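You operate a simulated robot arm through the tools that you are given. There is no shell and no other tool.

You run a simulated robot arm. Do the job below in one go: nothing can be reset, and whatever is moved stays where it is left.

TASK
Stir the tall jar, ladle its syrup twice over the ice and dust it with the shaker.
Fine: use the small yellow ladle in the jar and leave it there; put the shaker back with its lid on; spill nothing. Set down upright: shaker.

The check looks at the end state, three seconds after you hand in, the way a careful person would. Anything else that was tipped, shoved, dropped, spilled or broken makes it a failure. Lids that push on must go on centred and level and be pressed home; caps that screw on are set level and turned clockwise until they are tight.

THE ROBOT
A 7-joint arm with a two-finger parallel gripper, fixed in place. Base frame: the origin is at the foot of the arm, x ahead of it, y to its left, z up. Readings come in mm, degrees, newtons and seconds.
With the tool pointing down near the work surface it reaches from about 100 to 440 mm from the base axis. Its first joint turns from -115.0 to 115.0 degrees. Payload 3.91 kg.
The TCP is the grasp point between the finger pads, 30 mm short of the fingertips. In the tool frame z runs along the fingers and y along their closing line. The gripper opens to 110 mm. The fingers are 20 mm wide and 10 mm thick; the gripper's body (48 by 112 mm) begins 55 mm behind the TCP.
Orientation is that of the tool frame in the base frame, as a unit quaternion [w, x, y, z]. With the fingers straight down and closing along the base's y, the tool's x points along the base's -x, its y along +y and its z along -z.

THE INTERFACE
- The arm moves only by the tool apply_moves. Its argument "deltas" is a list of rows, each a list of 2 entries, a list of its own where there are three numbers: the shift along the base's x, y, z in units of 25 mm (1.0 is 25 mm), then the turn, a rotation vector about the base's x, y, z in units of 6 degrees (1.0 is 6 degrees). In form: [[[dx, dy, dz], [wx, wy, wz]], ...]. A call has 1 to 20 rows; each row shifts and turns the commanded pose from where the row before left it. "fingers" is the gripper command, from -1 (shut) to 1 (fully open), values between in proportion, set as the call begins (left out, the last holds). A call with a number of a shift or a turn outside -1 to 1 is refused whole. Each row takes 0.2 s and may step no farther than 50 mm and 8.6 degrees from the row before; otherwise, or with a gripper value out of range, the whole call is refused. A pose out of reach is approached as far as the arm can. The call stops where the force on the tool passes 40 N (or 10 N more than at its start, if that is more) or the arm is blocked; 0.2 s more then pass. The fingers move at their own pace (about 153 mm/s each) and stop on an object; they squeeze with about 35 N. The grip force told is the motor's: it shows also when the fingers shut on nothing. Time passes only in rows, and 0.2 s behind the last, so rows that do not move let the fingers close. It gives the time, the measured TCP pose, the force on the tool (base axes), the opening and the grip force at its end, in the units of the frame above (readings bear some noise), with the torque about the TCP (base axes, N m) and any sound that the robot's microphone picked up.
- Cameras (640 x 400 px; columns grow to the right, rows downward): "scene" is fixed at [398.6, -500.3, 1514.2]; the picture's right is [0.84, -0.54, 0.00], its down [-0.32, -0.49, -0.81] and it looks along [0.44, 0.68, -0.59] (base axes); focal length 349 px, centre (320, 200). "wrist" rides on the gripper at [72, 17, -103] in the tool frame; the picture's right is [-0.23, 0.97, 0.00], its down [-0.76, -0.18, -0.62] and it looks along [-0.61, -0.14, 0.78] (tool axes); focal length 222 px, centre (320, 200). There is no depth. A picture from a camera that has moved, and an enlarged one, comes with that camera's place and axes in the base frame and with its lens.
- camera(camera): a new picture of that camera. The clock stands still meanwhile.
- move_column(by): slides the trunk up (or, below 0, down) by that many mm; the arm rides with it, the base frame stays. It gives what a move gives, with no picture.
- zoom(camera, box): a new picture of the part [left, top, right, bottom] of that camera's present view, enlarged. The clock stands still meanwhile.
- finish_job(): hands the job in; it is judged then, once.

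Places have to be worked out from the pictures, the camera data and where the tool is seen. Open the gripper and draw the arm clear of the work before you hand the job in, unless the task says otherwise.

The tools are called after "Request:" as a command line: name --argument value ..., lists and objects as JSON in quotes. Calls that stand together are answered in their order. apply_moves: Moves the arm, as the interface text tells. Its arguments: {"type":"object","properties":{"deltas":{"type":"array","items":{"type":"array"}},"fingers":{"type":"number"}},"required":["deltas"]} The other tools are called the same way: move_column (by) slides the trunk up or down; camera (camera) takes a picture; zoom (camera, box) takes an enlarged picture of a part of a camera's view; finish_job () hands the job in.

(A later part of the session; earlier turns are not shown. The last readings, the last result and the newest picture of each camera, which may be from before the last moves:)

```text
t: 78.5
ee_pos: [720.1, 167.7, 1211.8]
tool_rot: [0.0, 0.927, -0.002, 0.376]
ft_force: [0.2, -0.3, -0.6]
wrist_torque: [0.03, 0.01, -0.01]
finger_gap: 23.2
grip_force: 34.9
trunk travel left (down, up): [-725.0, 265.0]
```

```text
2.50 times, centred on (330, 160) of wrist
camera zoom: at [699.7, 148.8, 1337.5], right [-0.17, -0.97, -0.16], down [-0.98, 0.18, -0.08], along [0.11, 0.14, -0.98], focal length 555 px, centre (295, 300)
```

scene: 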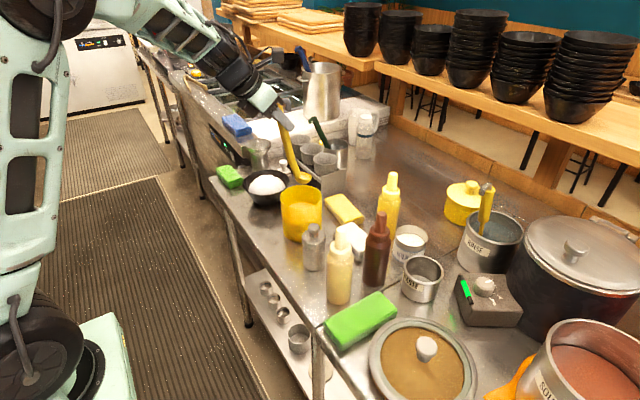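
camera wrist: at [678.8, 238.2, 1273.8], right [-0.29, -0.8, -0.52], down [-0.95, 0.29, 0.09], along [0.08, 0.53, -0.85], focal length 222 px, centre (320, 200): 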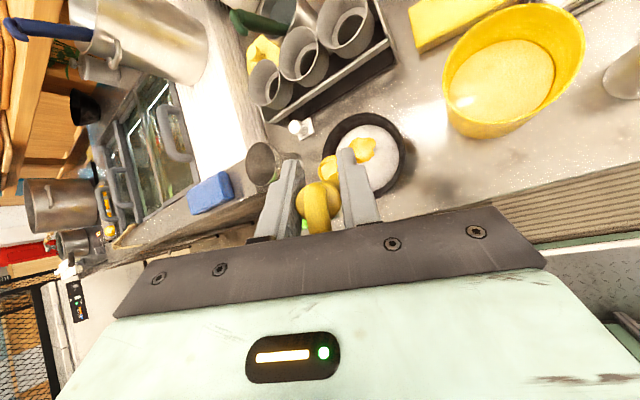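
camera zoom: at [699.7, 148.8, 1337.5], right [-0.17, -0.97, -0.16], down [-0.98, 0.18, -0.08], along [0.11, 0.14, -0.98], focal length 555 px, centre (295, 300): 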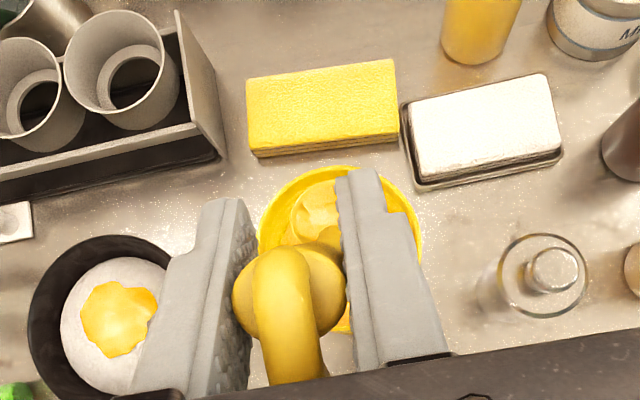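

Both views place the cup ≈(782,170,1022), over the jar's mouth. Lower it for the second scoop.

Request:
apply_moves --deltas '[[[-0.08, -0.04, -0.4], [0, 0, 0]], [[-0.08, -0.04, -0.5], [0, 0, 0]], [[0, 0, -0.5], [0, 0, 0]], [[0, 0, -0.5], [0, 0, 0]], [[0, 0, -0.5], [0, 0, 0]], [[0, 0, -0.5], [0, 0, 0]]]' --fingers -1

Request:
apply_moves --deltas '[[[0, 0, -0.5], [0, 0, 0]], [[0, 0, -0.5], [0, 0, 0]], [[0, 0, -0.5], [0, 0, 0]], [[0, 0, -0.5], [0, 0, 0]], [[0, 0, -0.4], [0, 0, 0]], [[0, 0, -0.2], [0, 0, 0]], [[0, 0, 0], [0, 0, 0]]]' --fingers -1

Request:
zoom --camera "scene" --box '[250, 120, 350, 230]'

Request:
zoom --camera "wrist" --box '[240, 80, 420, 240]'

```text
t: 80.0
ee_pos: [714.6, 163.7, 1141.3]
tool_rot: [0.0, 0.927, -0.002, 0.375]
ft_force: [0.5, -0.2, 0.1]
wrist_torque: [-0.01, -0.02, 0.01]
finger_gap: 23.4
grip_force: 34.8
trunk travel left (down, up): [-725.0, 265.0]
```

```text
t: 81.5
ee_pos: [717.0, 165.2, 1073.7]
tool_rot: [0.001, 0.927, -0.002, 0.375]
ft_force: [-0.7, 0.5, -0.7]
wrist_torque: [-0.03, 0.03, -0.01]
finger_gap: 23.3
grip_force: 35.4
trunk travel left (down, up): [-725.0, 265.0]
```

```text
3.64 times, centred on (300, 175) of scene
camera zoom: at [398.6, -500.3, 1514.2], right [0.84, -0.54, 0.0], down [-0.32, -0.49, -0.81], along [0.44, 0.68, -0.59], focal length 1268 px, centre (393, 291)
```

zoom: 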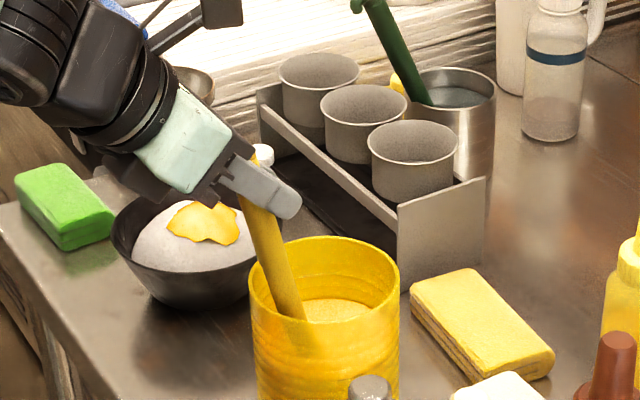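

```text
2.50 times, centred on (330, 160) of wrist
camera zoom: at [696.6, 146.6, 1200.6], right [-0.17, -0.97, -0.16], down [-0.98, 0.18, -0.08], along [0.11, 0.14, -0.98], focal length 555 px, centre (295, 300)
```

zoom: 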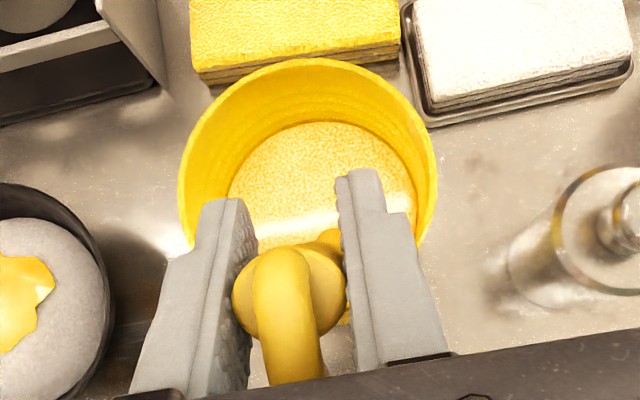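

Cup submerged (rim at ≈886, surface ≈912), no contact. Lift it level and slowly.

Request:
apply_moves --deltas '[[[0, 0, 0], [0, 0, 0]], [[0, 0, 0.3], [0, 0, 0]], [[0, 0, 0.4], [0, 0, 0]], [[0, 0, 0.4], [0, 0, 0]], [[0, 0, 0.4], [0, 0, 0]], [[0, 0, 0.4], [0, 0, 0]], [[0, 0, 0.4], [0, 0, 0]], [[0, 0, 0.4], [0, 0, 0]], [[0, 0, 0], [0, 0, 0]]]' --fingers -1

Request:
apply_moves --deltas '[[[0, 0, 0.4], [0, 0, 0]], [[0, 0, 0.4], [0, 0, 0]], [[0, 0, 0.4], [0, 0, 0]], [[0, 0, 0.4], [0, 0, 0]], [[0, 0, 0.4], [0, 0, 0]], [[0, 0, 0.4], [0, 0, 0]], [[0, 0, 0.3], [0, 0, 0]], [[0, 0, 0], [0, 0, 0]], [[0, 0, 0], [0, 0, 0]], [[0, 0, 0], [0, 0, 0]], [[0, 0, 0], [0, 0, 0]]]' --fingers -1

Request:
zoom --camera "scene" --box '[260, 120, 350, 220]'

Request:
zoom --camera "wrist" --box '[290, 110, 390, 180]'

```text
t: 83.5
ee_pos: [715.8, 164.0, 1141.7]
tool_rot: [0.0, 0.927, -0.002, 0.375]
ft_force: [0.3, 0.2, -1.5]
wrist_torque: [0.03, 0.05, -0.02]
finger_gap: 23.1
grip_force: 34.7
trunk travel left (down, up): [-725.0, 265.0]
```

```text
t: 86.0
ee_pos: [714.8, 164.5, 1209.6]
tool_rot: [0.001, 0.927, -0.002, 0.375]
ft_force: [0.9, 0.4, -1.6]
wrist_torque: [0.02, 0.01, 0.02]
finger_gap: 23.4
grip_force: 34.8
trunk travel left (down, up): [-725.0, 265.0]
```

```text
4.00 times, centred on (305, 170) of scene
camera zoom: at [398.6, -500.3, 1514.2], right [0.84, -0.54, 0.0], down [-0.32, -0.49, -0.81], along [0.44, 0.68, -0.59], focal length 1395 px, centre (380, 320)
```

zoom: 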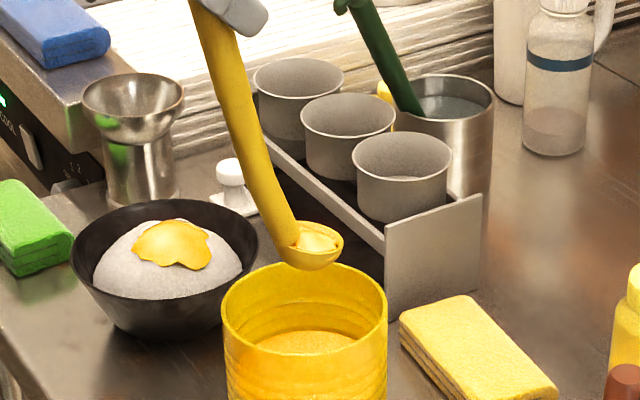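

```text
5.71 times, centred on (340, 145) of wrist
camera zoom: at [695.2, 146.0, 1335.8], right [-0.17, -0.97, -0.16], down [-0.98, 0.18, -0.08], along [0.11, 0.14, -0.98], focal length 1269 px, centre (206, 514)
```

zoom: 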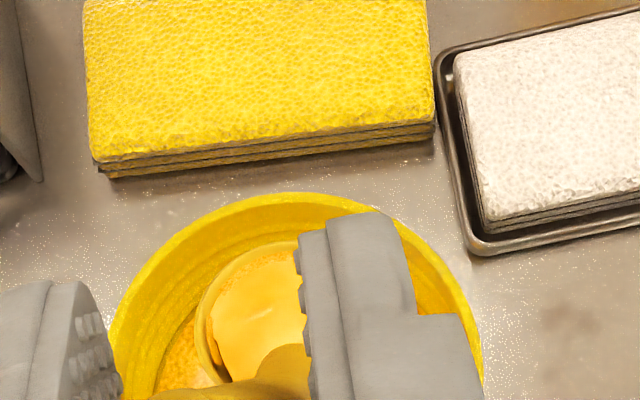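

Second scoop is full and level. Carry it to the bowl in two short, gentle calls.

Request:
apply_moves --deltas '[[[-0.06, 0.2, 0], [0, 0, 0]], [[-0.06, 0.4, 0], [0, 0, 0]], [[-0.06, 0.6, 0], [0, 0, 0]], [[-0.06, 0.7, 0], [0, 0, 0]], [[-0.06, 0.7, 0], [0, 0, 0]], [[-0.06, 0.7, 0], [0, 0, 0]], [[-0.06, 0.7, 0], [0, 0, 0]]]' --fingers -1

Request:
apply_moves --deltas '[[[-0.06, 0.7, 0], [0, 0, 0]], [[-0.06, 0.7, 0], [0, 0, 0]], [[-0.06, 0.7, 0], [0, 0, 0]], [[-0.06, 0.7, 0], [0, 0, 0]], [[-0.06, 0.58, 0], [0, 0, 0]], [[-0.06, 0.4, 0], [0, 0, 0]], [[-0.06, 0.2, 0], [0, 0, 0]], [[0, 0, 0], [0, 0, 0]]]' --fingers -1

Request:
zoom --camera "scene" --box '[230, 110, 320, 210]'

Request:
zoom --camera "wrist" --box '[260, 100, 420, 230]'

```text
t: 87.5
ee_pos: [706.7, 264.5, 1209.4]
tool_rot: [0.0, 0.927, -0.003, 0.375]
ft_force: [-0.3, -0.1, -0.5]
wrist_torque: [0.0, 0.04, 0.03]
finger_gap: 23.2
grip_force: 34.9
trunk travel left (down, up): [-725.0, 265.0]
```

```text
t: 89.3
ee_pos: [695.6, 365.0, 1210.4]
tool_rot: [0.0, 0.927, -0.002, 0.376]
ft_force: [0.7, 0.3, 0.1]
wrist_torque: [0.01, 0.01, 0.02]
finger_gap: 23.4
grip_force: 34.9
trunk travel left (down, up): [-725.0, 265.0]
```

```text
4.00 times, centred on (275, 160) of scene
camera zoom: at [398.6, -500.3, 1514.2], right [0.84, -0.54, 0.0], down [-0.32, -0.49, -0.81], along [0.44, 0.68, -0.59], focal length 1395 px, centre (500, 360)
```

zoom: 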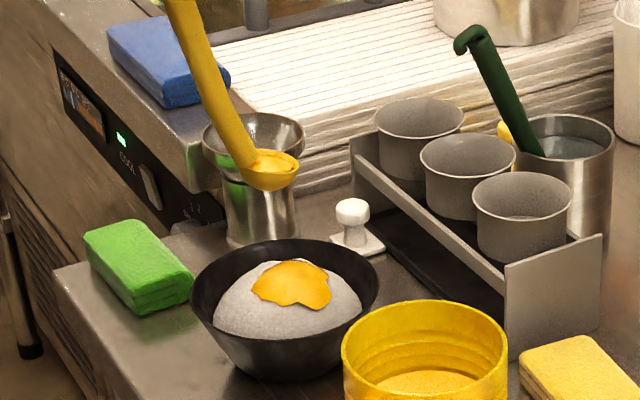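

```text
3.08 times, centred on (340, 165) of wrist
camera zoom: at [674.9, 345.8, 1336.4], right [-0.17, -0.97, -0.16], down [-0.98, 0.18, -0.08], along [0.11, 0.14, -0.98], focal length 684 px, centre (258, 308)
```

zoom: 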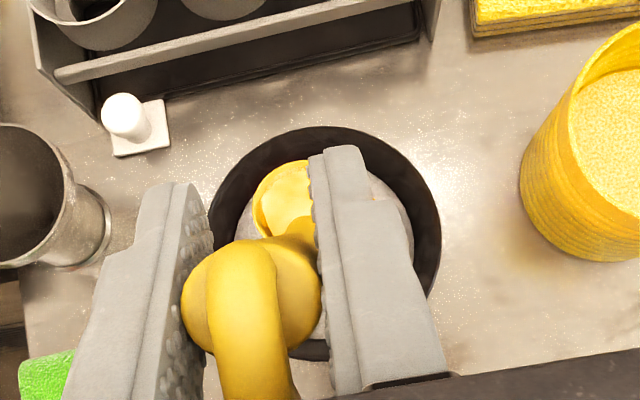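

Cup ≈(757,367,1022) over the bowl (centre ≈(755,359)). Begin the second pour with the updated geometry.

Request:
apply_moves --deltas '[[[-0.052, -0.732, -0.22], [1, -0.017, -0.333]], [[-0.1, -0.72, -0.304], [0.999, -0.052, -0.333]], [[-0.152, -0.696, -0.384], [0.996, -0.087, -0.333]], [[-0.192, -0.668, -0.464], [0.993, -0.122, -0.333]]]' --fingers -1

Request:
zoom --camera "scene" --box '[220, 110, 330, 220]'

```text
t: 90.3
ee_pos: [682.7, 293.7, 1175.2]
tool_rot: [-0.167, 0.899, -0.144, 0.379]
ft_force: [1.2, 0.6, -0.3]
wrist_torque: [0.0, 0.01, -0.05]
finger_gap: 23.4
grip_force: 35.0
trunk travel left (down, up): [-725.0, 265.0]
```

```text
3.64 times, centred on (275, 165) of scene
camera zoom: at [398.6, -500.3, 1514.2], right [0.84, -0.54, 0.0], down [-0.32, -0.49, -0.81], along [0.44, 0.68, -0.59], focal length 1268 px, centre (484, 327)
```

zoom: 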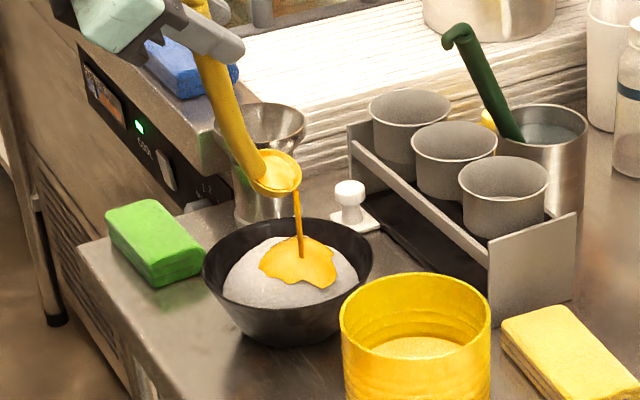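

Pouring onto the snow, grip steady. Continue.

Request:
apply_moves --deltas '[[[-0.24, -0.616, -0.536], [0.988, -0.156, -0.333]], [[-0.272, -0.568, -0.608], [0.982, -0.191, -0.333]], [[-0.28, -0.476, -0.496], [0.974, -0.225, -0.333]], [[-0.3, -0.404, -0.556], [0.966, -0.259, -0.333]]]' --fingers -1

Request:
apply_moves --deltas '[[[-0.316, -0.332, -0.612], [0.956, -0.292, -0.333]], [[-0.32, -0.252, -0.66], [0.946, -0.326, -0.333]], [[-0.312, -0.168, -0.7], [0.934, -0.358, -0.333]], [[-0.3, -0.084, -0.736], [0.921, -0.391, -0.333]]]' --fingers -1

Request:
zoom --camera "scene" --box '[220, 110, 330, 220]'

```text
t: 91.3
ee_pos: [654.0, 240.9, 1121.3]
tool_rot: [-0.326, 0.817, -0.271, 0.392]
ft_force: [0.5, 0.6, -0.8]
wrist_torque: [-0.01, 0.03, -0.01]
finger_gap: 23.3
grip_force: 35.2
trunk travel left (down, up): [-725.0, 265.0]
```

```text
t: 92.3
ee_pos: [623.2, 221.6, 1054.3]
tool_rot: [-0.47, 0.687, -0.374, 0.409]
ft_force: [-0.3, -0.1, 0.2]
wrist_torque: [-0.02, 0.05, -0.02]
finger_gap: 23.4
grip_force: 34.4
trunk travel left (down, up): [-725.0, 265.0]
```

```text
3.64 times, centred on (275, 165) of scene
camera zoom: at [398.6, -500.3, 1514.2], right [0.84, -0.54, 0.0], down [-0.32, -0.49, -0.81], along [0.44, 0.68, -0.59], focal length 1268 px, centre (484, 327)
```

zoom: 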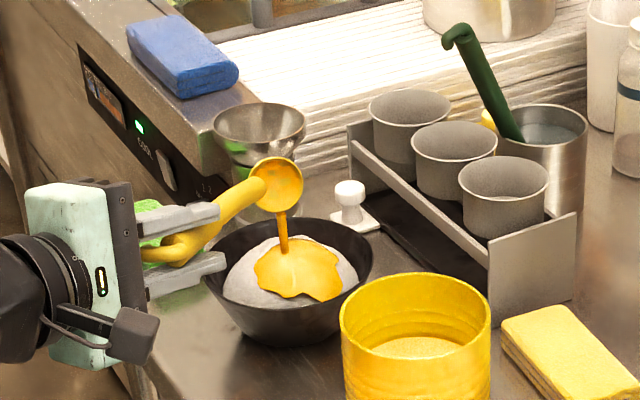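

The reach was fine this time and syrup is still flowing onto the snow. Tilt on to ~96° and wait for it to drain.

Request:
apply_moves --deltas '[[[-0.28, 0, -0.76], [0.906, -0.423, -0.333]], [[-0.248, 0.084, -0.776], [0.891, -0.454, -0.333]], [[-0.208, 0.168, -0.788], [0.875, -0.485, -0.333]], [[0.02, 0.036, -0.788], [0.866, -0.5, 0]], [[0, 0, 0], [0, 0, 0]], [[0, 0, 0], [0, 0, 0]]]' --fingers -1

Request:
zoom --camera "scene" --box '[220, 110, 330, 220]'

Request:
zoom --camera "scene" --box '[250, 140, 310, 200]'

```text
t: 93.8
ee_pos: [606.6, 228.0, 975.0]
tool_rot: [0.601, -0.527, 0.432, -0.418]
ft_force: [0.0, 0.1, -0.9]
wrist_torque: [-0.04, 0.04, -0.01]
finger_gap: 23.3
grip_force: 34.6
trunk travel left (down, up): [-725.0, 265.0]
```

```text
3.64 times, centred on (275, 165) of scene
camera zoom: at [398.6, -500.3, 1514.2], right [0.84, -0.54, 0.0], down [-0.32, -0.49, -0.81], along [0.44, 0.68, -0.59], focal length 1268 px, centre (484, 327)
```

zoom: 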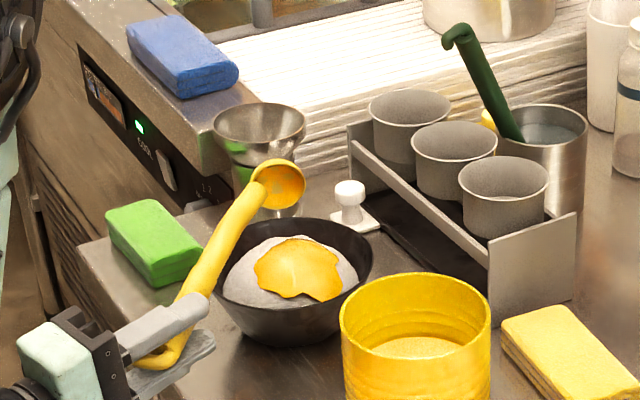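

```text
6.67 times, centred on (280, 170) of scene
camera zoom: at [398.6, -500.3, 1514.2], right [0.84, -0.54, 0.0], down [-0.32, -0.49, -0.81], along [0.44, 0.68, -0.59], focal length 2325 px, centre (587, 400)
```

zoom: 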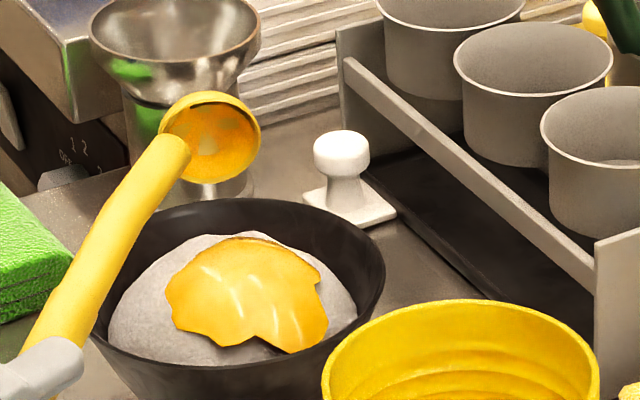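

Both ladles are on the ice and the cup is drained. Reverse the roll to upright over the bowl.

Request:
apply_moves --deltas '[[[0, 0, 0], [0, 0, 0]], [[0, 0, 0], [0, 0, 0]], [[-0.02, -0.036, 0.788], [-0.866, 0.5, 0]], [[0.208, -0.168, 0.788], [-0.875, 0.485, 0.333]], [[0.248, -0.084, 0.776], [-0.891, 0.454, 0.333]], [[0.28, 0, 0.76], [-0.906, 0.423, 0.333]]]' --fingers -1

Request:
apply_moves --deltas '[[[0.3, 0.084, 0.736], [-0.921, 0.391, 0.333]], [[0.312, 0.168, 0.7], [-0.934, 0.358, 0.333]], [[0.32, 0.252, 0.66], [-0.946, 0.326, 0.333]], [[0.316, 0.332, 0.612], [-0.956, 0.292, 0.333]]]' --fingers -1

Request:
apply_moves --deltas '[[[0.3, 0.404, 0.556], [-0.966, 0.259, 0.333]], [[0.28, 0.476, 0.496], [-0.974, 0.225, 0.333]], [[0.248, 0.536, 0.428], [-0.982, 0.191, 0.333]], [[0.216, 0.584, 0.356], [-0.988, 0.156, 0.333]]]' --fingers -1

Request:
apply_moves --deltas '[[[0.168, 0.636, 0.484], [-0.993, 0.122, 0.333]], [[0.128, 0.664, 0.404], [-0.996, 0.087, 0.333]], [[0.076, 0.688, 0.524], [-0.999, 0.052, 0.333]], [[0.028, 0.7, 0.44], [-1, 0.017, 0.333]], [[0, 0, 0], [0, 0, 0]]]' --fingers -1

Request:
zoom --camera "scene" --box '[220, 90, 330, 220]'

```text
t: 95.2
ee_pos: [623.5, 221.9, 1051.3]
tool_rot: [-0.469, 0.689, -0.373, 0.409]
ft_force: [0.4, -0.3, -0.6]
wrist_torque: [-0.05, 0.05, -0.01]
finger_gap: 23.4
grip_force: 35.0
trunk travel left (down, up): [-725.0, 265.0]
```

```text
t: 96.2
ee_pos: [653.6, 241.8, 1121.1]
tool_rot: [-0.326, 0.818, -0.269, 0.391]
ft_force: [0.4, 0.0, -0.6]
wrist_torque: [-0.04, 0.03, -0.02]
finger_gap: 23.4
grip_force: 34.6
trunk travel left (down, up): [-725.0, 265.0]
```

```text
t: 97.2
ee_pos: [682.4, 292.2, 1166.6]
tool_rot: [-0.167, 0.899, -0.144, 0.379]
ft_force: [-0.1, 0.0, 0.6]
wrist_torque: [0.02, 0.04, 0.04]
finger_gap: 23.3
grip_force: 35.3
trunk travel left (down, up): [-725.0, 265.0]
```

```text
t: 98.3
ee_pos: [689.9, 360.3, 1213.7]
tool_rot: [0.0, 0.927, -0.001, 0.375]
ft_force: [0.1, 0.5, 0.1]
wrist_torque: [-0.03, 0.02, -0.01]
finger_gap: 23.6
grip_force: 34.9
trunk travel left (down, up): [-725.0, 265.0]
```

```text
3.08 times, centred on (275, 155) of scene
camera zoom: at [398.6, -500.3, 1514.2], right [0.84, -0.54, 0.0], down [-0.32, -0.49, -0.81], along [0.44, 0.68, -0.59], focal length 1073 px, centre (458, 338)
```

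zoom: 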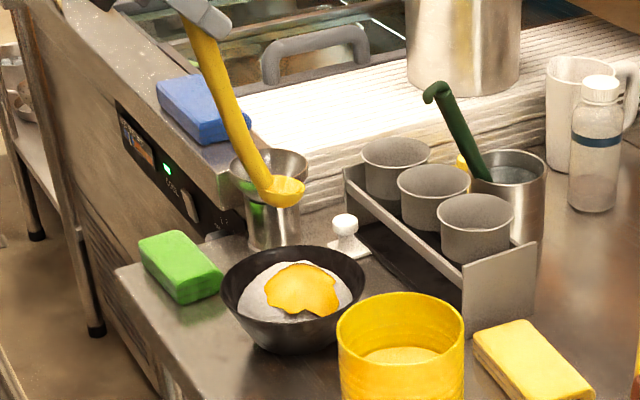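

Upright again, no drips. Carry the empty ladle back over the jar.

Request:
apply_moves --deltas '[[[0.06, -0.3, 0], [0, 0, 0]], [[0.08, -0.5, 0], [0, 0, 0]], [[0.08, -0.7, 0], [0, 0, 0]], [[0.08, -0.75, 0], [0, 0, 0]], [[0.08, -0.75, 0], [0, 0, 0]], [[0.08, -0.75, 0], [0, 0, 0]]]' --fingers -1

Request:
apply_moves --deltas '[[[0.08, -0.75, 0], [0, 0, 0]], [[0.08, -0.75, 0], [0, 0, 0]], [[0.08, -0.75, 0], [0, 0, 0]], [[0.08, -0.7, 0], [0, 0, 0]], [[0.08, -0.6, 0], [0, 0, 0]], [[0.08, -0.4, 0], [0, 0, 0]], [[0, 0, 0], [0, 0, 0]]]' --fingers -1

Request:
zoom --camera "scene" --box '[250, 110, 350, 210]'

Request:
zoom --camera "wrist" --box '[240, 80, 420, 240]'

```text
t: 99.8
ee_pos: [701.7, 266.0, 1213.1]
tool_rot: [-0.001, 0.927, -0.001, 0.376]
ft_force: [-0.7, -0.3, -1.7]
wrist_torque: [-0.01, 0.0, -0.04]
finger_gap: 23.5
grip_force: 35.6
trunk travel left (down, up): [-725.0, 265.0]
```

```text
t: 101.3
ee_pos: [712.4, 166.8, 1213.1]
tool_rot: [0.0, 0.927, -0.002, 0.375]
ft_force: [0.0, -0.7, -0.3]
wrist_torque: [0.01, 0.0, 0.0]
finger_gap: 23.5
grip_force: 34.7
trunk travel left (down, up): [-725.0, 265.0]
```

```text
4.00 times, centred on (300, 160) of scene
camera zoom: at [398.6, -500.3, 1514.2], right [0.84, -0.54, 0.0], down [-0.32, -0.49, -0.81], along [0.44, 0.68, -0.59], focal length 1395 px, centre (400, 360)
```

zoom: 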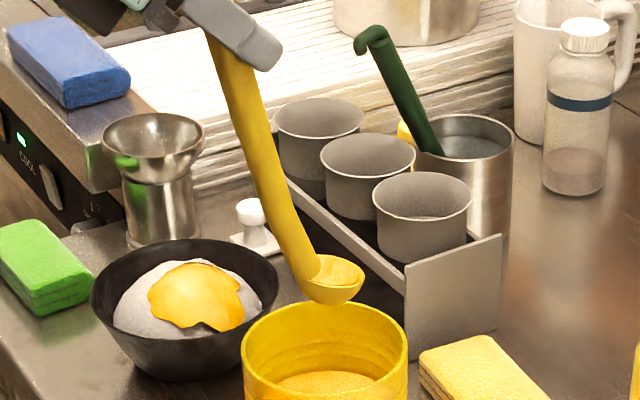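

```text
2.50 times, centred on (330, 160) of wrist
camera zoom: at [692.5, 147.2, 1339.2], right [-0.17, -0.97, -0.16], down [-0.98, 0.18, -0.08], along [0.11, 0.14, -0.98], focal length 555 px, centre (295, 300)
```

zoom: 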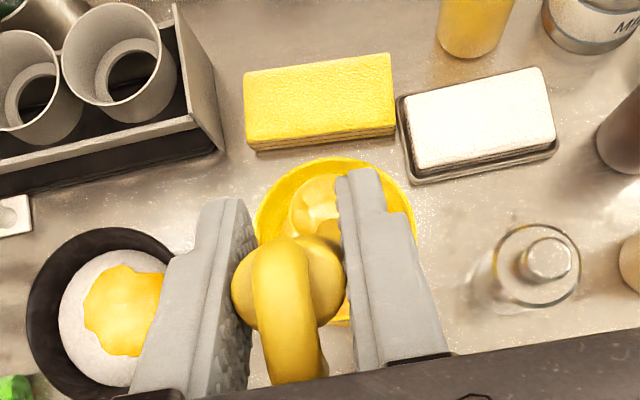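

Over the jar. Lower the ladle in, in two calls.

Request:
apply_moves --deltas '[[[0.02, 0, -0.4], [0, 0, 0]], [[0.02, 0, -0.5], [0, 0, 0]], [[0, 0, -0.5], [0, 0, 0]], [[0, 0, -0.5], [0, 0, 0]], [[0, 0, -0.5], [0, 0, 0]], [[0, 0, -0.5], [0, 0, 0]]]' --fingers -1

Request:
apply_moves --deltas '[[[0, 0, -0.5], [0, 0, 0]], [[0, 0, -0.5], [0, 0, 0]], [[0, 0, -0.5], [0, 0, 0]], [[0, 0, -0.5], [0, 0, 0]], [[0, 0, -0.3], [0, 0, 0]], [[0, 0, 0], [0, 0, 0]]]' --fingers -1

Request:
apply_moves --deltas '[[[-0.35, 0, -0.432], [0, -0.667, 0]], [[-0.274, 0, -0.544], [0, -0.667, 0]], [[-0.204, 0, -0.5], [0, -0.667, 0]], [[0, 0, 0], [0, 0, 0]]]' --fingers -1

Request:
zoom --camera "scene" --box '[250, 120, 350, 230]'

Request:
zoom --camera "wrist" --box '[240, 80, 420, 240]'

```text
t: 102.8
ee_pos: [715.7, 165.9, 1142.2]
tool_rot: [0.0, 0.927, -0.002, 0.376]
ft_force: [-0.1, -0.4, -1.0]
wrist_torque: [0.01, -0.01, 0.03]
finger_gap: 23.2
grip_force: 34.9
trunk travel left (down, up): [-725.0, 265.0]
```

```text
t: 104.2
ee_pos: [713.5, 165.2, 1082.4]
tool_rot: [0.001, 0.927, -0.003, 0.376]
ft_force: [-0.1, 0.8, -0.3]
wrist_torque: [0.01, 0.01, 0.02]
finger_gap: 23.3
grip_force: 35.1
trunk travel left (down, up): [-725.0, 265.0]
```

```text
t: 105.2
ee_pos: [694.4, 166.1, 1045.7]
tool_rot: [-0.001, 0.882, -0.001, 0.471]
ft_force: [0.1, 0.4, -0.3]
wrist_torque: [-0.01, 0.02, 0.04]
finger_gap: 23.5
grip_force: 35.3
trunk travel left (down, up): [-725.0, 265.0]
```

```text
3.64 times, centred on (300, 175) of scene
camera zoom: at [398.6, -500.3, 1514.2], right [0.84, -0.54, 0.0], down [-0.32, -0.49, -0.81], along [0.44, 0.68, -0.59], focal length 1268 px, centre (393, 291)
```

zoom: 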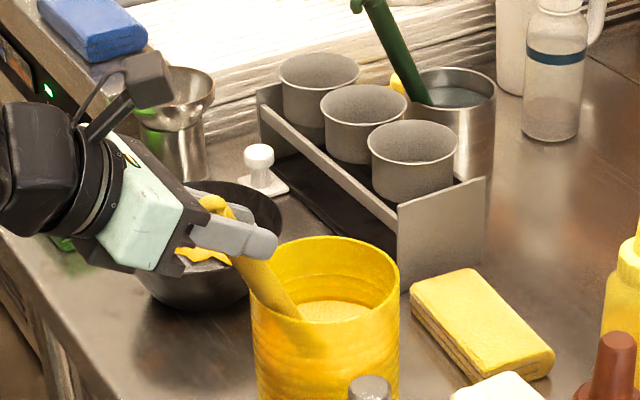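

```text
2.50 times, centred on (330, 160) of wrist
camera zoom: at [648.8, 146.8, 1163.8], right [-0.13, -0.97, -0.19], down [-0.94, 0.18, -0.29], along [0.31, 0.14, -0.94], focal length 555 px, centre (295, 300)
```

zoom: 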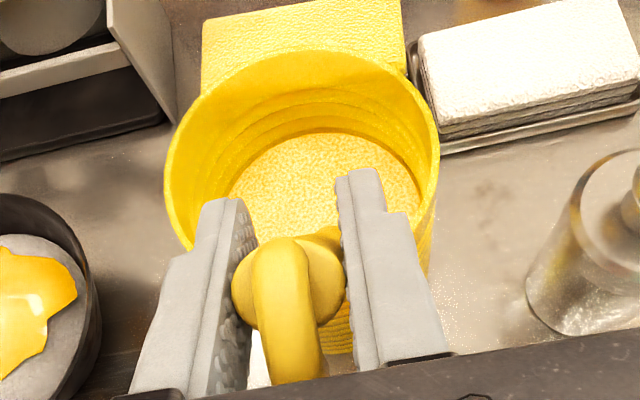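

No contact yet. Lower gently a few millimetres to seat the cup on the jar's bottom, watching force.

Request:
apply_moves --deltas '[[[0, 0, -0.1], [0, 0, 0]], [[0, 0, -0.1], [0, 0, 0]], [[0, 0, 0], [0, 0, 0]]]' --fingers -1

Request:
zoom --camera "scene" --box '[270, 160, 330, 220]'

```text
t: 106.0
ee_pos: [694.6, 167.3, 1040.9]
tool_rot: [0.0, 0.883, -0.002, 0.47]
ft_force: [5.2, -0.5, 4.2]
wrist_torque: [0.06, -0.66, 0.02]
finger_gap: 23.4
grip_force: 35.3
trunk travel left (down, up): [-725.0, 265.0]
```

```text
6.67 times, centred on (300, 190) of scene
camera zoom: at [398.6, -500.3, 1514.2], right [0.84, -0.54, 0.0], down [-0.32, -0.49, -0.81], along [0.44, 0.68, -0.59], focal length 2325 px, centre (453, 267)
```

zoom: 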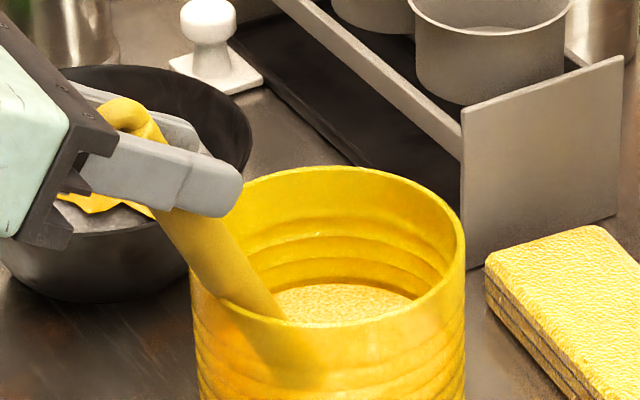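

The handle touches the front rim (≈5 N). I ease off slightly, then open the fingers to release.

Request:
apply_moves --deltas '[[[0.02, 0, 0.08], [0, 0, 0]], [[0, 0, 0], [0, 0, 0]]]' --fingers -1

Request:
apply_moves --deltas '[[[0, 0, 0], [0, 0, 0]], [[0, 0, 0], [0, 0, 0]], [[0, 0, 0], [0, 0, 0]]]' --fingers 0.3

Request:
zoom --camera "scene" --box '[250, 120, 350, 230]'

Request:
zoom --camera "wrist" --box '[240, 80, 420, 240]'

```text
t: 106.5
ee_pos: [694.4, 166.7, 1042.2]
tool_rot: [0.0, 0.883, -0.001, 0.469]
ft_force: [2.7, 0.5, -1.2]
wrist_torque: [0.0, -0.17, 0.01]
finger_gap: 23.2
grip_force: 34.6
trunk travel left (down, up): [-725.0, 265.0]
```

```text
t: 107.3
ee_pos: [693.8, 165.7, 1042.5]
tool_rot: [0.001, 0.882, -0.003, 0.47]
ft_force: [0.5, -0.4, 0.4]
wrist_torque: [-0.01, -0.01, -0.02]
finger_gap: 71.8
grip_force: 0.1
trunk travel left (down, up): [-725.0, 265.0]
```

```text
3.64 times, centred on (300, 175) of scene
camera zoom: at [398.6, -500.3, 1514.2], right [0.84, -0.54, 0.0], down [-0.32, -0.49, -0.81], along [0.44, 0.68, -0.59], focal length 1268 px, centre (393, 291)
```

zoom: 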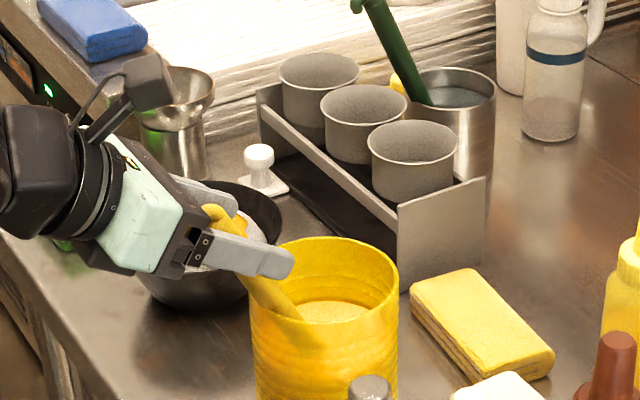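

```text
2.50 times, centred on (330, 160) of wrist
camera zoom: at [648.7, 147.5, 1161.7], right [-0.13, -0.97, -0.19], down [-0.94, 0.18, -0.28], along [0.31, 0.14, -0.94], focal length 555 px, centre (295, 300)
```

zoom: 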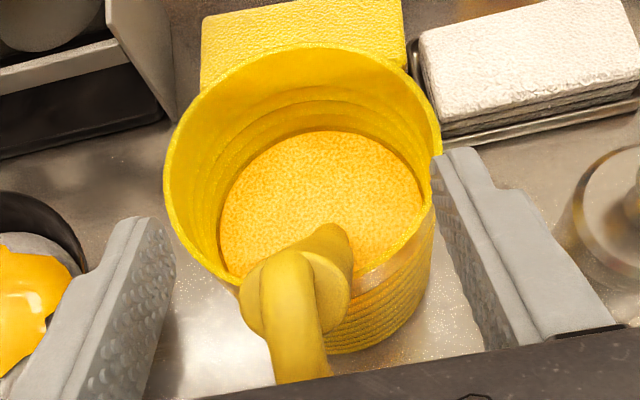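

The ladle rests in the jar, leaning on the rim. Retreat along the tool axis.

Request:
apply_moves --deltas '[[[-0.6, 0, 0.4], [0, 0, 0]], [[-0.75, 0, 0.5], [0, 0, 0]], [[-0.75, 0, 0.5], [0, 0, 0]], [[-0.75, 0, 0.6], [0, 0, 0]], [[0, 0, 0.5], [0, 0, 0]]]' --fingers 0.3

Request:
camera --camera "wrist"

Request:
zoom --camera "scene" --box '[220, 130, 400, 270]'

```text
t: 108.5
ee_pos: [622.5, 166.8, 1104.3]
tool_rot: [0.001, 0.883, -0.003, 0.47]
ft_force: [0.4, 0.7, -0.9]
wrist_torque: [-0.03, 0.02, 0.0]
finger_gap: 71.5
grip_force: 0.0
trunk travel left (down, up): [-725.0, 265.0]
```

```text
taken
camera wrist: at [577.3, 148.0, 1223.7], right [-0.13, -0.97, -0.19], down [-0.94, 0.18, -0.28], along [0.31, 0.14, -0.94], focal length 222 px, centre (320, 200)
```

wrist: 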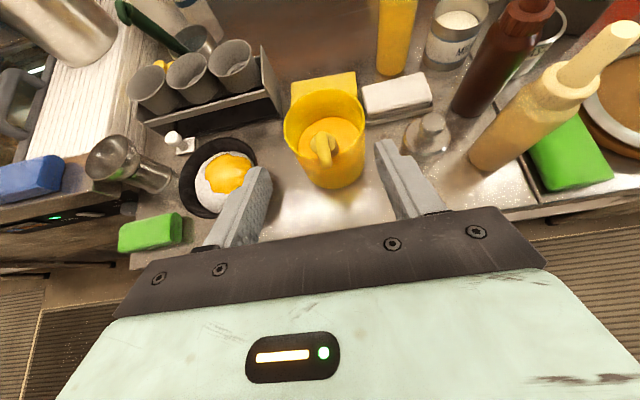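

```text
2.86 times, centred on (310, 200) of scene
camera zoom: at [398.6, -500.3, 1514.2], right [0.84, -0.54, 0.0], down [-0.32, -0.49, -0.81], along [0.44, 0.68, -0.59], focal length 996 px, centre (349, 200)
```

zoom: 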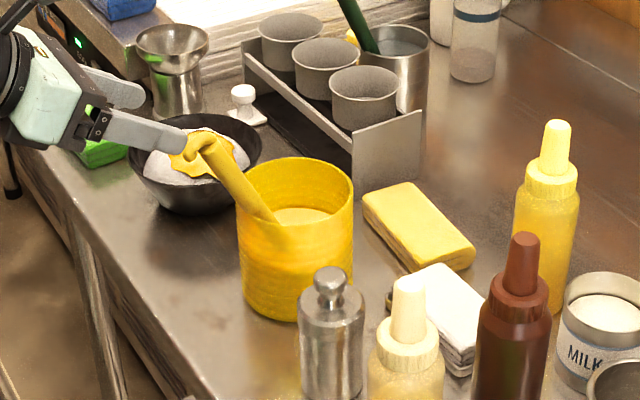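

Ladle done. Move toward the shaker to inspect its lid closely.

Request:
apply_moves --deltas '[[[0, -0.85, 0], [0, 0, 0]], [[0, -0.85, 0], [0, 0, 0]], [[0.1, -0.85, 0], [0, 0, 0]], [[0.1, -0.85, 0], [0, 0, 0]], [[0.1, -0.85, 0], [0, 0, 0]], [[0.1, -0.85, 0], [0, 0, 0]]]' --fingers 0.3

Request:
camera --camera "wrist"

Request:
zoom --camera "wrist" --box '[280, 80, 380, 180]'

Request:
zoom --camera "scene" --box '[290, 210, 350, 280]'

```text
t: 110.0
ee_pos: [632.0, 39.1, 1105.2]
tool_rot: [0.0, 0.883, -0.002, 0.47]
ft_force: [-0.3, 0.2, -0.3]
wrist_torque: [0.02, 0.02, 0.01]
finger_gap: 71.2
grip_force: 0.0
trunk travel left (down, up): [-725.0, 265.0]
```

```text
taken
camera wrist: at [586.6, 20.4, 1224.5], right [-0.13, -0.97, -0.19], down [-0.94, 0.18, -0.28], along [0.31, 0.14, -0.94], focal length 222 px, centre (320, 200)
```

wrist: 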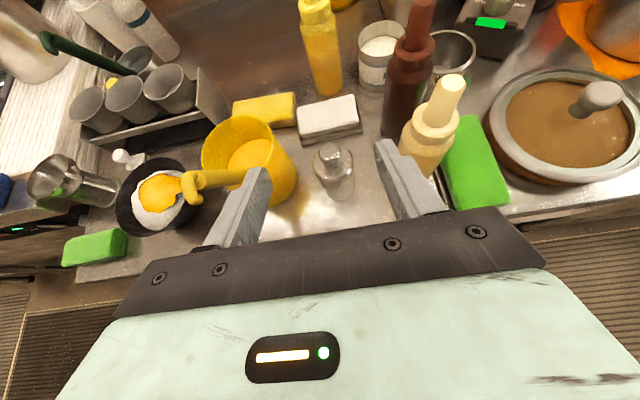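

```text
4.00 times, centred on (330, 130) of wrist
camera zoom: at [586.6, 20.4, 1224.5], right [-0.13, -0.97, -0.19], down [-0.94, 0.18, -0.28], along [0.31, 0.14, -0.94], focal length 888 px, centre (280, 480)
```

zoom: 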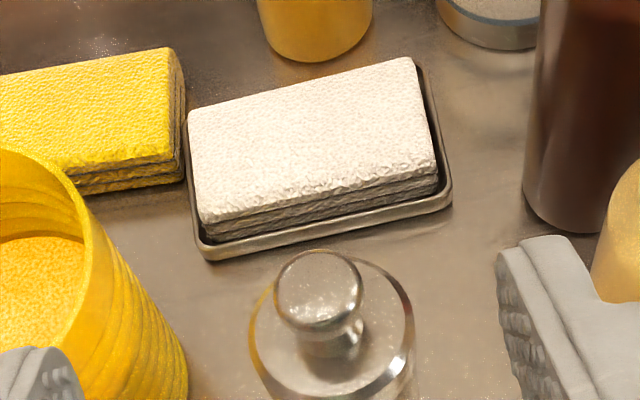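

```text
5.71 times, centred on (320, 245) of scene
camera zoom: at [398.6, -500.3, 1514.2], right [0.84, -0.54, 0.0], down [-0.32, -0.49, -0.81], along [0.44, 0.68, -0.59], focal length 1993 px, centre (320, -57)
```

zoom: 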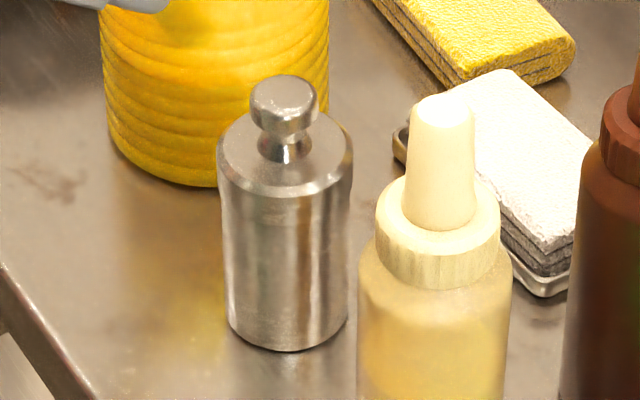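

Shaker: axis ≈(728.5,38), lid top z≈945, knob top z≈977 (knob Ø≈27), body Ø≈54. Zoom deep to see whether the lid has a seam/thread.

Request:
zoom --camera "scene" --box '[300, 220, 330, 250]'

Request:
zoom --camera "scene" --box '[295, 240, 335, 275]'

Request:
zoom --camera "wrist" --box '[305, 135, 360, 210]'

```text
13.33 times, centred on (315, 235) of scene
camera zoom: at [398.6, -500.3, 1514.2], right [0.84, -0.54, 0.0], down [-0.32, -0.49, -0.81], along [0.44, 0.68, -0.59], focal length 4650 px, centre (387, -267)
```

zoom: 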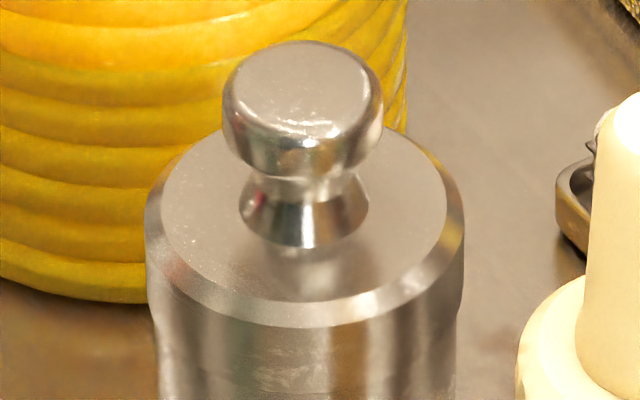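

```text
11.43 times, centred on (315, 258) of scene
camera zoom: at [398.6, -500.3, 1514.2], right [0.84, -0.54, 0.0], down [-0.32, -0.49, -0.81], along [0.44, 0.68, -0.59], focal length 3986 px, centre (377, -457)
```

zoom: 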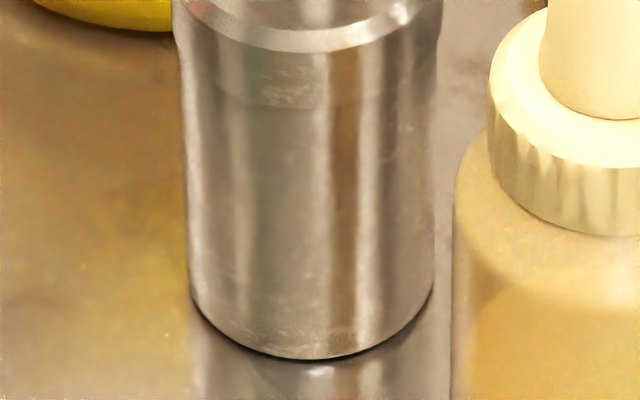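

```text
5.33 times, centred on (332, 172) of wrist
camera zoom: at [586.6, 20.4, 1224.5], right [-0.13, -0.97, -0.19], down [-0.94, 0.18, -0.28], along [0.31, 0.14, -0.94], focal length 1185 px, centre (253, 347)
```

zoom: 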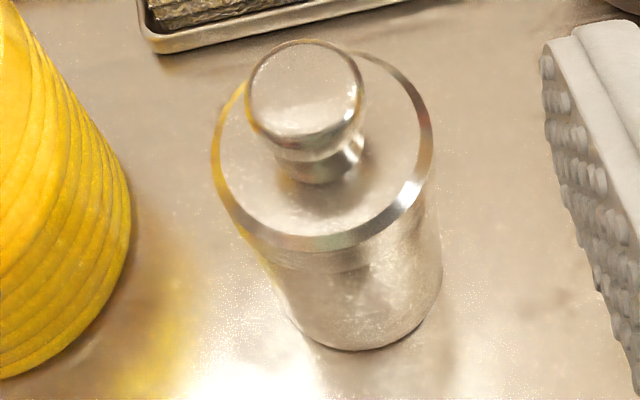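

The lid is a smooth cap with a short skirt and a knob – likely push-on. I go horizontal in front of the shaker at knob height (TCP ≈(640,38,969)) to grip the knob.

Request:
apply_moves --deltas '[[[0.06, -0.02, -0.7], [0, -0.945, 0]], [[0.06, -0.02, -0.9], [0, -0.945, 0]], [[0.06, 0, -0.9], [0, -0.945, 0]], [[0.06, 0, -0.9], [0, -0.945, 0]], [[0.06, 0, -0.9], [0, -0.945, 0]], [[0.06, 0, -0.9], [0, -0.945, 0]], [[0, 0, -0.24], [0, 0, 0]]]' --fingers -0.05

Request:
camera --camera "wrist"

Request:
camera --camera "scene"

```text
t: 111.5
ee_pos: [649.1, 41.6, 968.6]
tool_rot: [0.0, 0.706, -0.003, 0.709]
ft_force: [-0.2, 0.4, -0.8]
wrist_torque: [0.0, -0.06, 0.02]
finger_gap: 52.4
grip_force: 0.0
out of reach, approached as far as the arm can: row 2
trunk travel left (down, up): [-725.0, 265.0]
```

```text
taken
camera wrist: at [545.2, 22.8, 1041.9], right [0.0, -0.97, -0.23], down [-0.62, 0.18, -0.76], along [0.78, 0.14, -0.6], focal length 222 px, centre (320, 200)
```

wrist: 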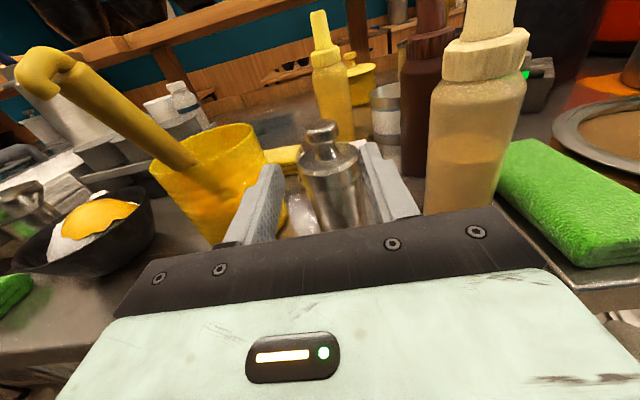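

```text
taken
```

scene: 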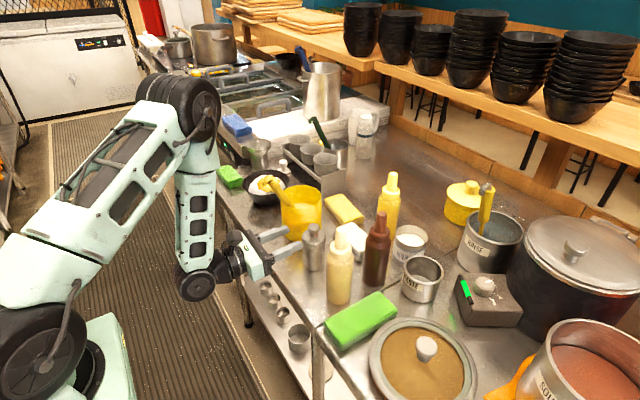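

Horizontal and in front of the shaker. Zoom to check alignment and the lid from this lower angle.

Request:
zoom --camera "wrist" --box '[240, 100, 420, 240]'

Request:
zoom --camera "wrist" --box '[290, 110, 365, 190]'

Request:
zoom --camera "scene" --box '[250, 200, 350, 280]'

```text
2.86 times, centred on (330, 170) of wrist
camera zoom: at [545.2, 22.8, 1041.9], right [0.0, -0.97, -0.23], down [-0.62, 0.18, -0.76], along [0.78, 0.14, -0.6], focal length 635 px, centre (291, 286)
```

zoom: 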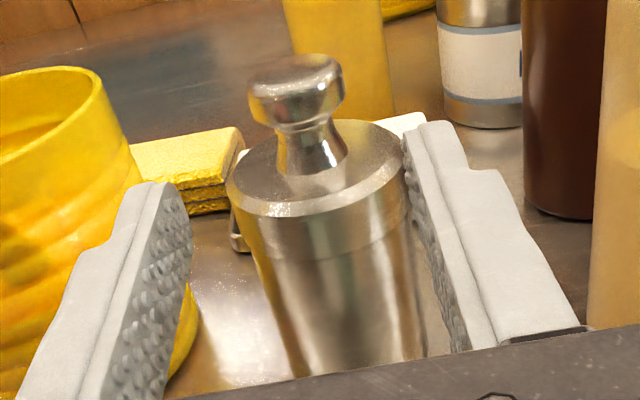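

```text
5.00 times, centred on (328, 150) of wrist
camera zoom: at [545.2, 22.8, 1041.9], right [0.0, -0.97, -0.23], down [-0.62, 0.18, -0.76], along [0.78, 0.14, -0.6], focal length 1111 px, centre (282, 450)
```

zoom: 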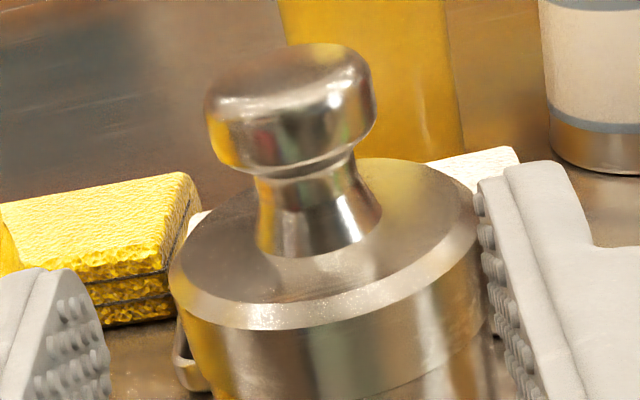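

```text
5.00 times, centred on (300, 240) of scene
camera zoom: at [398.6, -500.3, 1514.2], right [0.84, -0.54, 0.0], down [-0.32, -0.49, -0.81], along [0.44, 0.68, -0.59], focal length 1744 px, centre (420, 0)
```

zoom: 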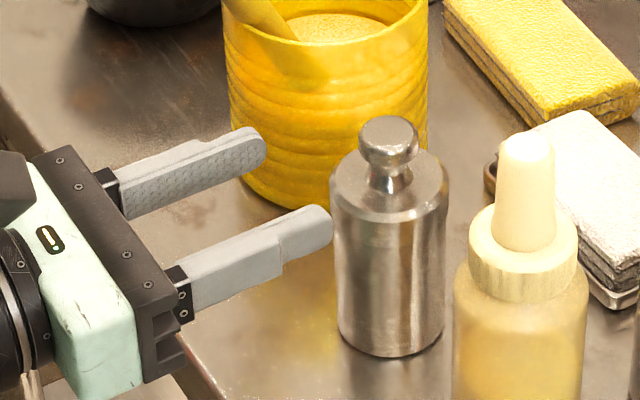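

The lid's skirt seam is visible: a push-on lid. Knob centre ≈(728.5,37.3,970). Advance the open fingers around the knob.

Request:
apply_moves --deltas '[[[0.6, -0.06, 0.04], [0, 0, 0]], [[0.8, -0.06, 0.02], [0, 0, 0]], [[0.8, -0.04, 0], [0, 0, 0]], [[0.7, 0, 0], [0, 0, 0]], [[0.28, 0, 0], [0, 0, 0]], [[0, 0, 0], [0, 0, 0]]]' --fingers -0.05

Request:
zoom --camera "wrist" --box '[240, 100, 420, 240]'

Request:
zoom --camera "scene" --box '[270, 200, 350, 280]'

```text
t: 113.0
ee_pos: [730.2, 38.0, 972.0]
tool_rot: [-0.001, 0.706, -0.002, 0.708]
ft_force: [0.1, -0.3, 0.1]
wrist_torque: [-0.01, 0.0, 0.0]
finger_gap: 52.1
grip_force: 0.1
trunk travel left (down, up): [-725.0, 265.0]
```

```text
2.86 times, centred on (330, 170) of wrist
camera zoom: at [626.5, 20.2, 1044.8], right [0.0, -0.97, -0.23], down [-0.62, 0.18, -0.76], along [0.78, 0.14, -0.6], focal length 635 px, centre (291, 286)
```

zoom: 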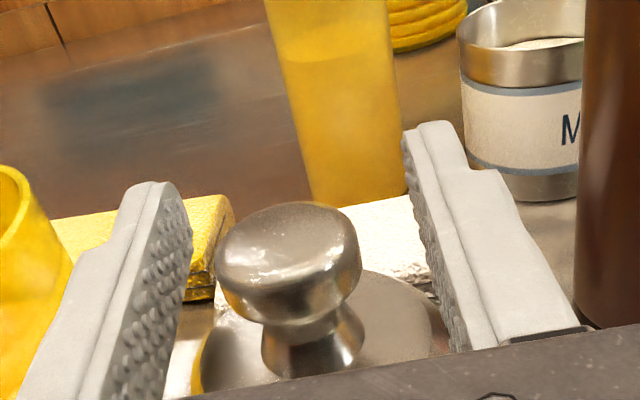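

```text
5.00 times, centred on (310, 240) of scene
camera zoom: at [398.6, -500.3, 1514.2], right [0.84, -0.54, 0.0], down [-0.32, -0.49, -0.81], along [0.44, 0.68, -0.59], focal length 1744 px, centre (370, 0)
```

zoom: 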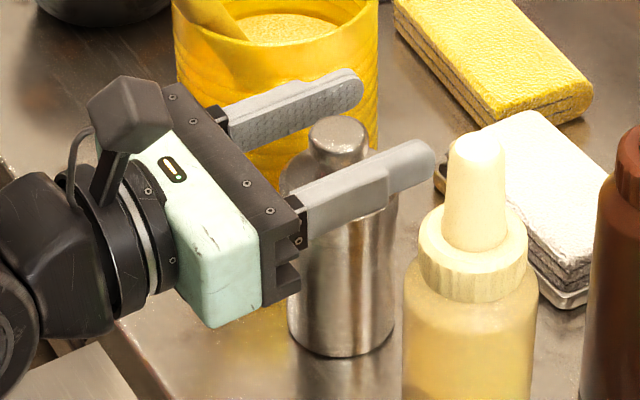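

TCP is right on the knob. Lower 3 mm and close on the knob.

Request:
apply_moves --deltas '[[[0, 0, -0.12], [0, 0, 0]], [[0, 0, 0], [0, 0, 0]]]' --fingers -0.05

Request:
apply_moves --deltas '[[[0, 0, 0], [0, 0, 0]], [[0, 0, 0], [0, 0, 0]], [[0, 0, 0], [0, 0, 0]]]' --fingers -1

Request:
zoom --camera "wrist" --box '[240, 100, 420, 240]'

```text
t: 113.5
ee_pos: [729.0, 38.4, 967.8]
tool_rot: [-0.001, 0.706, -0.002, 0.708]
ft_force: [-0.2, 0.2, 0.3]
wrist_torque: [-0.04, -0.01, 0.01]
finger_gap: 52.3
grip_force: 0.1
trunk travel left (down, up): [-725.0, 265.0]
```

```text
t: 114.3
ee_pos: [730.1, 38.1, 968.3]
tool_rot: [-0.001, 0.706, -0.002, 0.708]
ft_force: [0.4, -0.4, -0.6]
wrist_torque: [0.04, -0.01, -0.01]
finger_gap: 27.3
grip_force: 35.3
trunk travel left (down, up): [-725.0, 265.0]
heard: snap
```

```text
2.86 times, centred on (330, 170) of wrist
camera zoom: at [625.8, 19.6, 1041.9], right [0.0, -0.97, -0.23], down [-0.62, 0.18, -0.76], along [0.78, 0.14, -0.6], focal length 635 px, centre (291, 286)
```

zoom: 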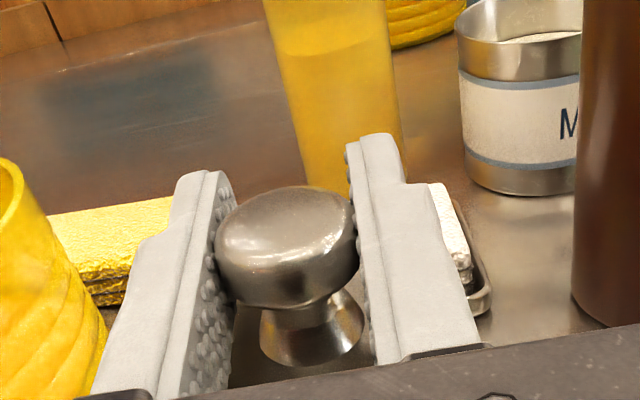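

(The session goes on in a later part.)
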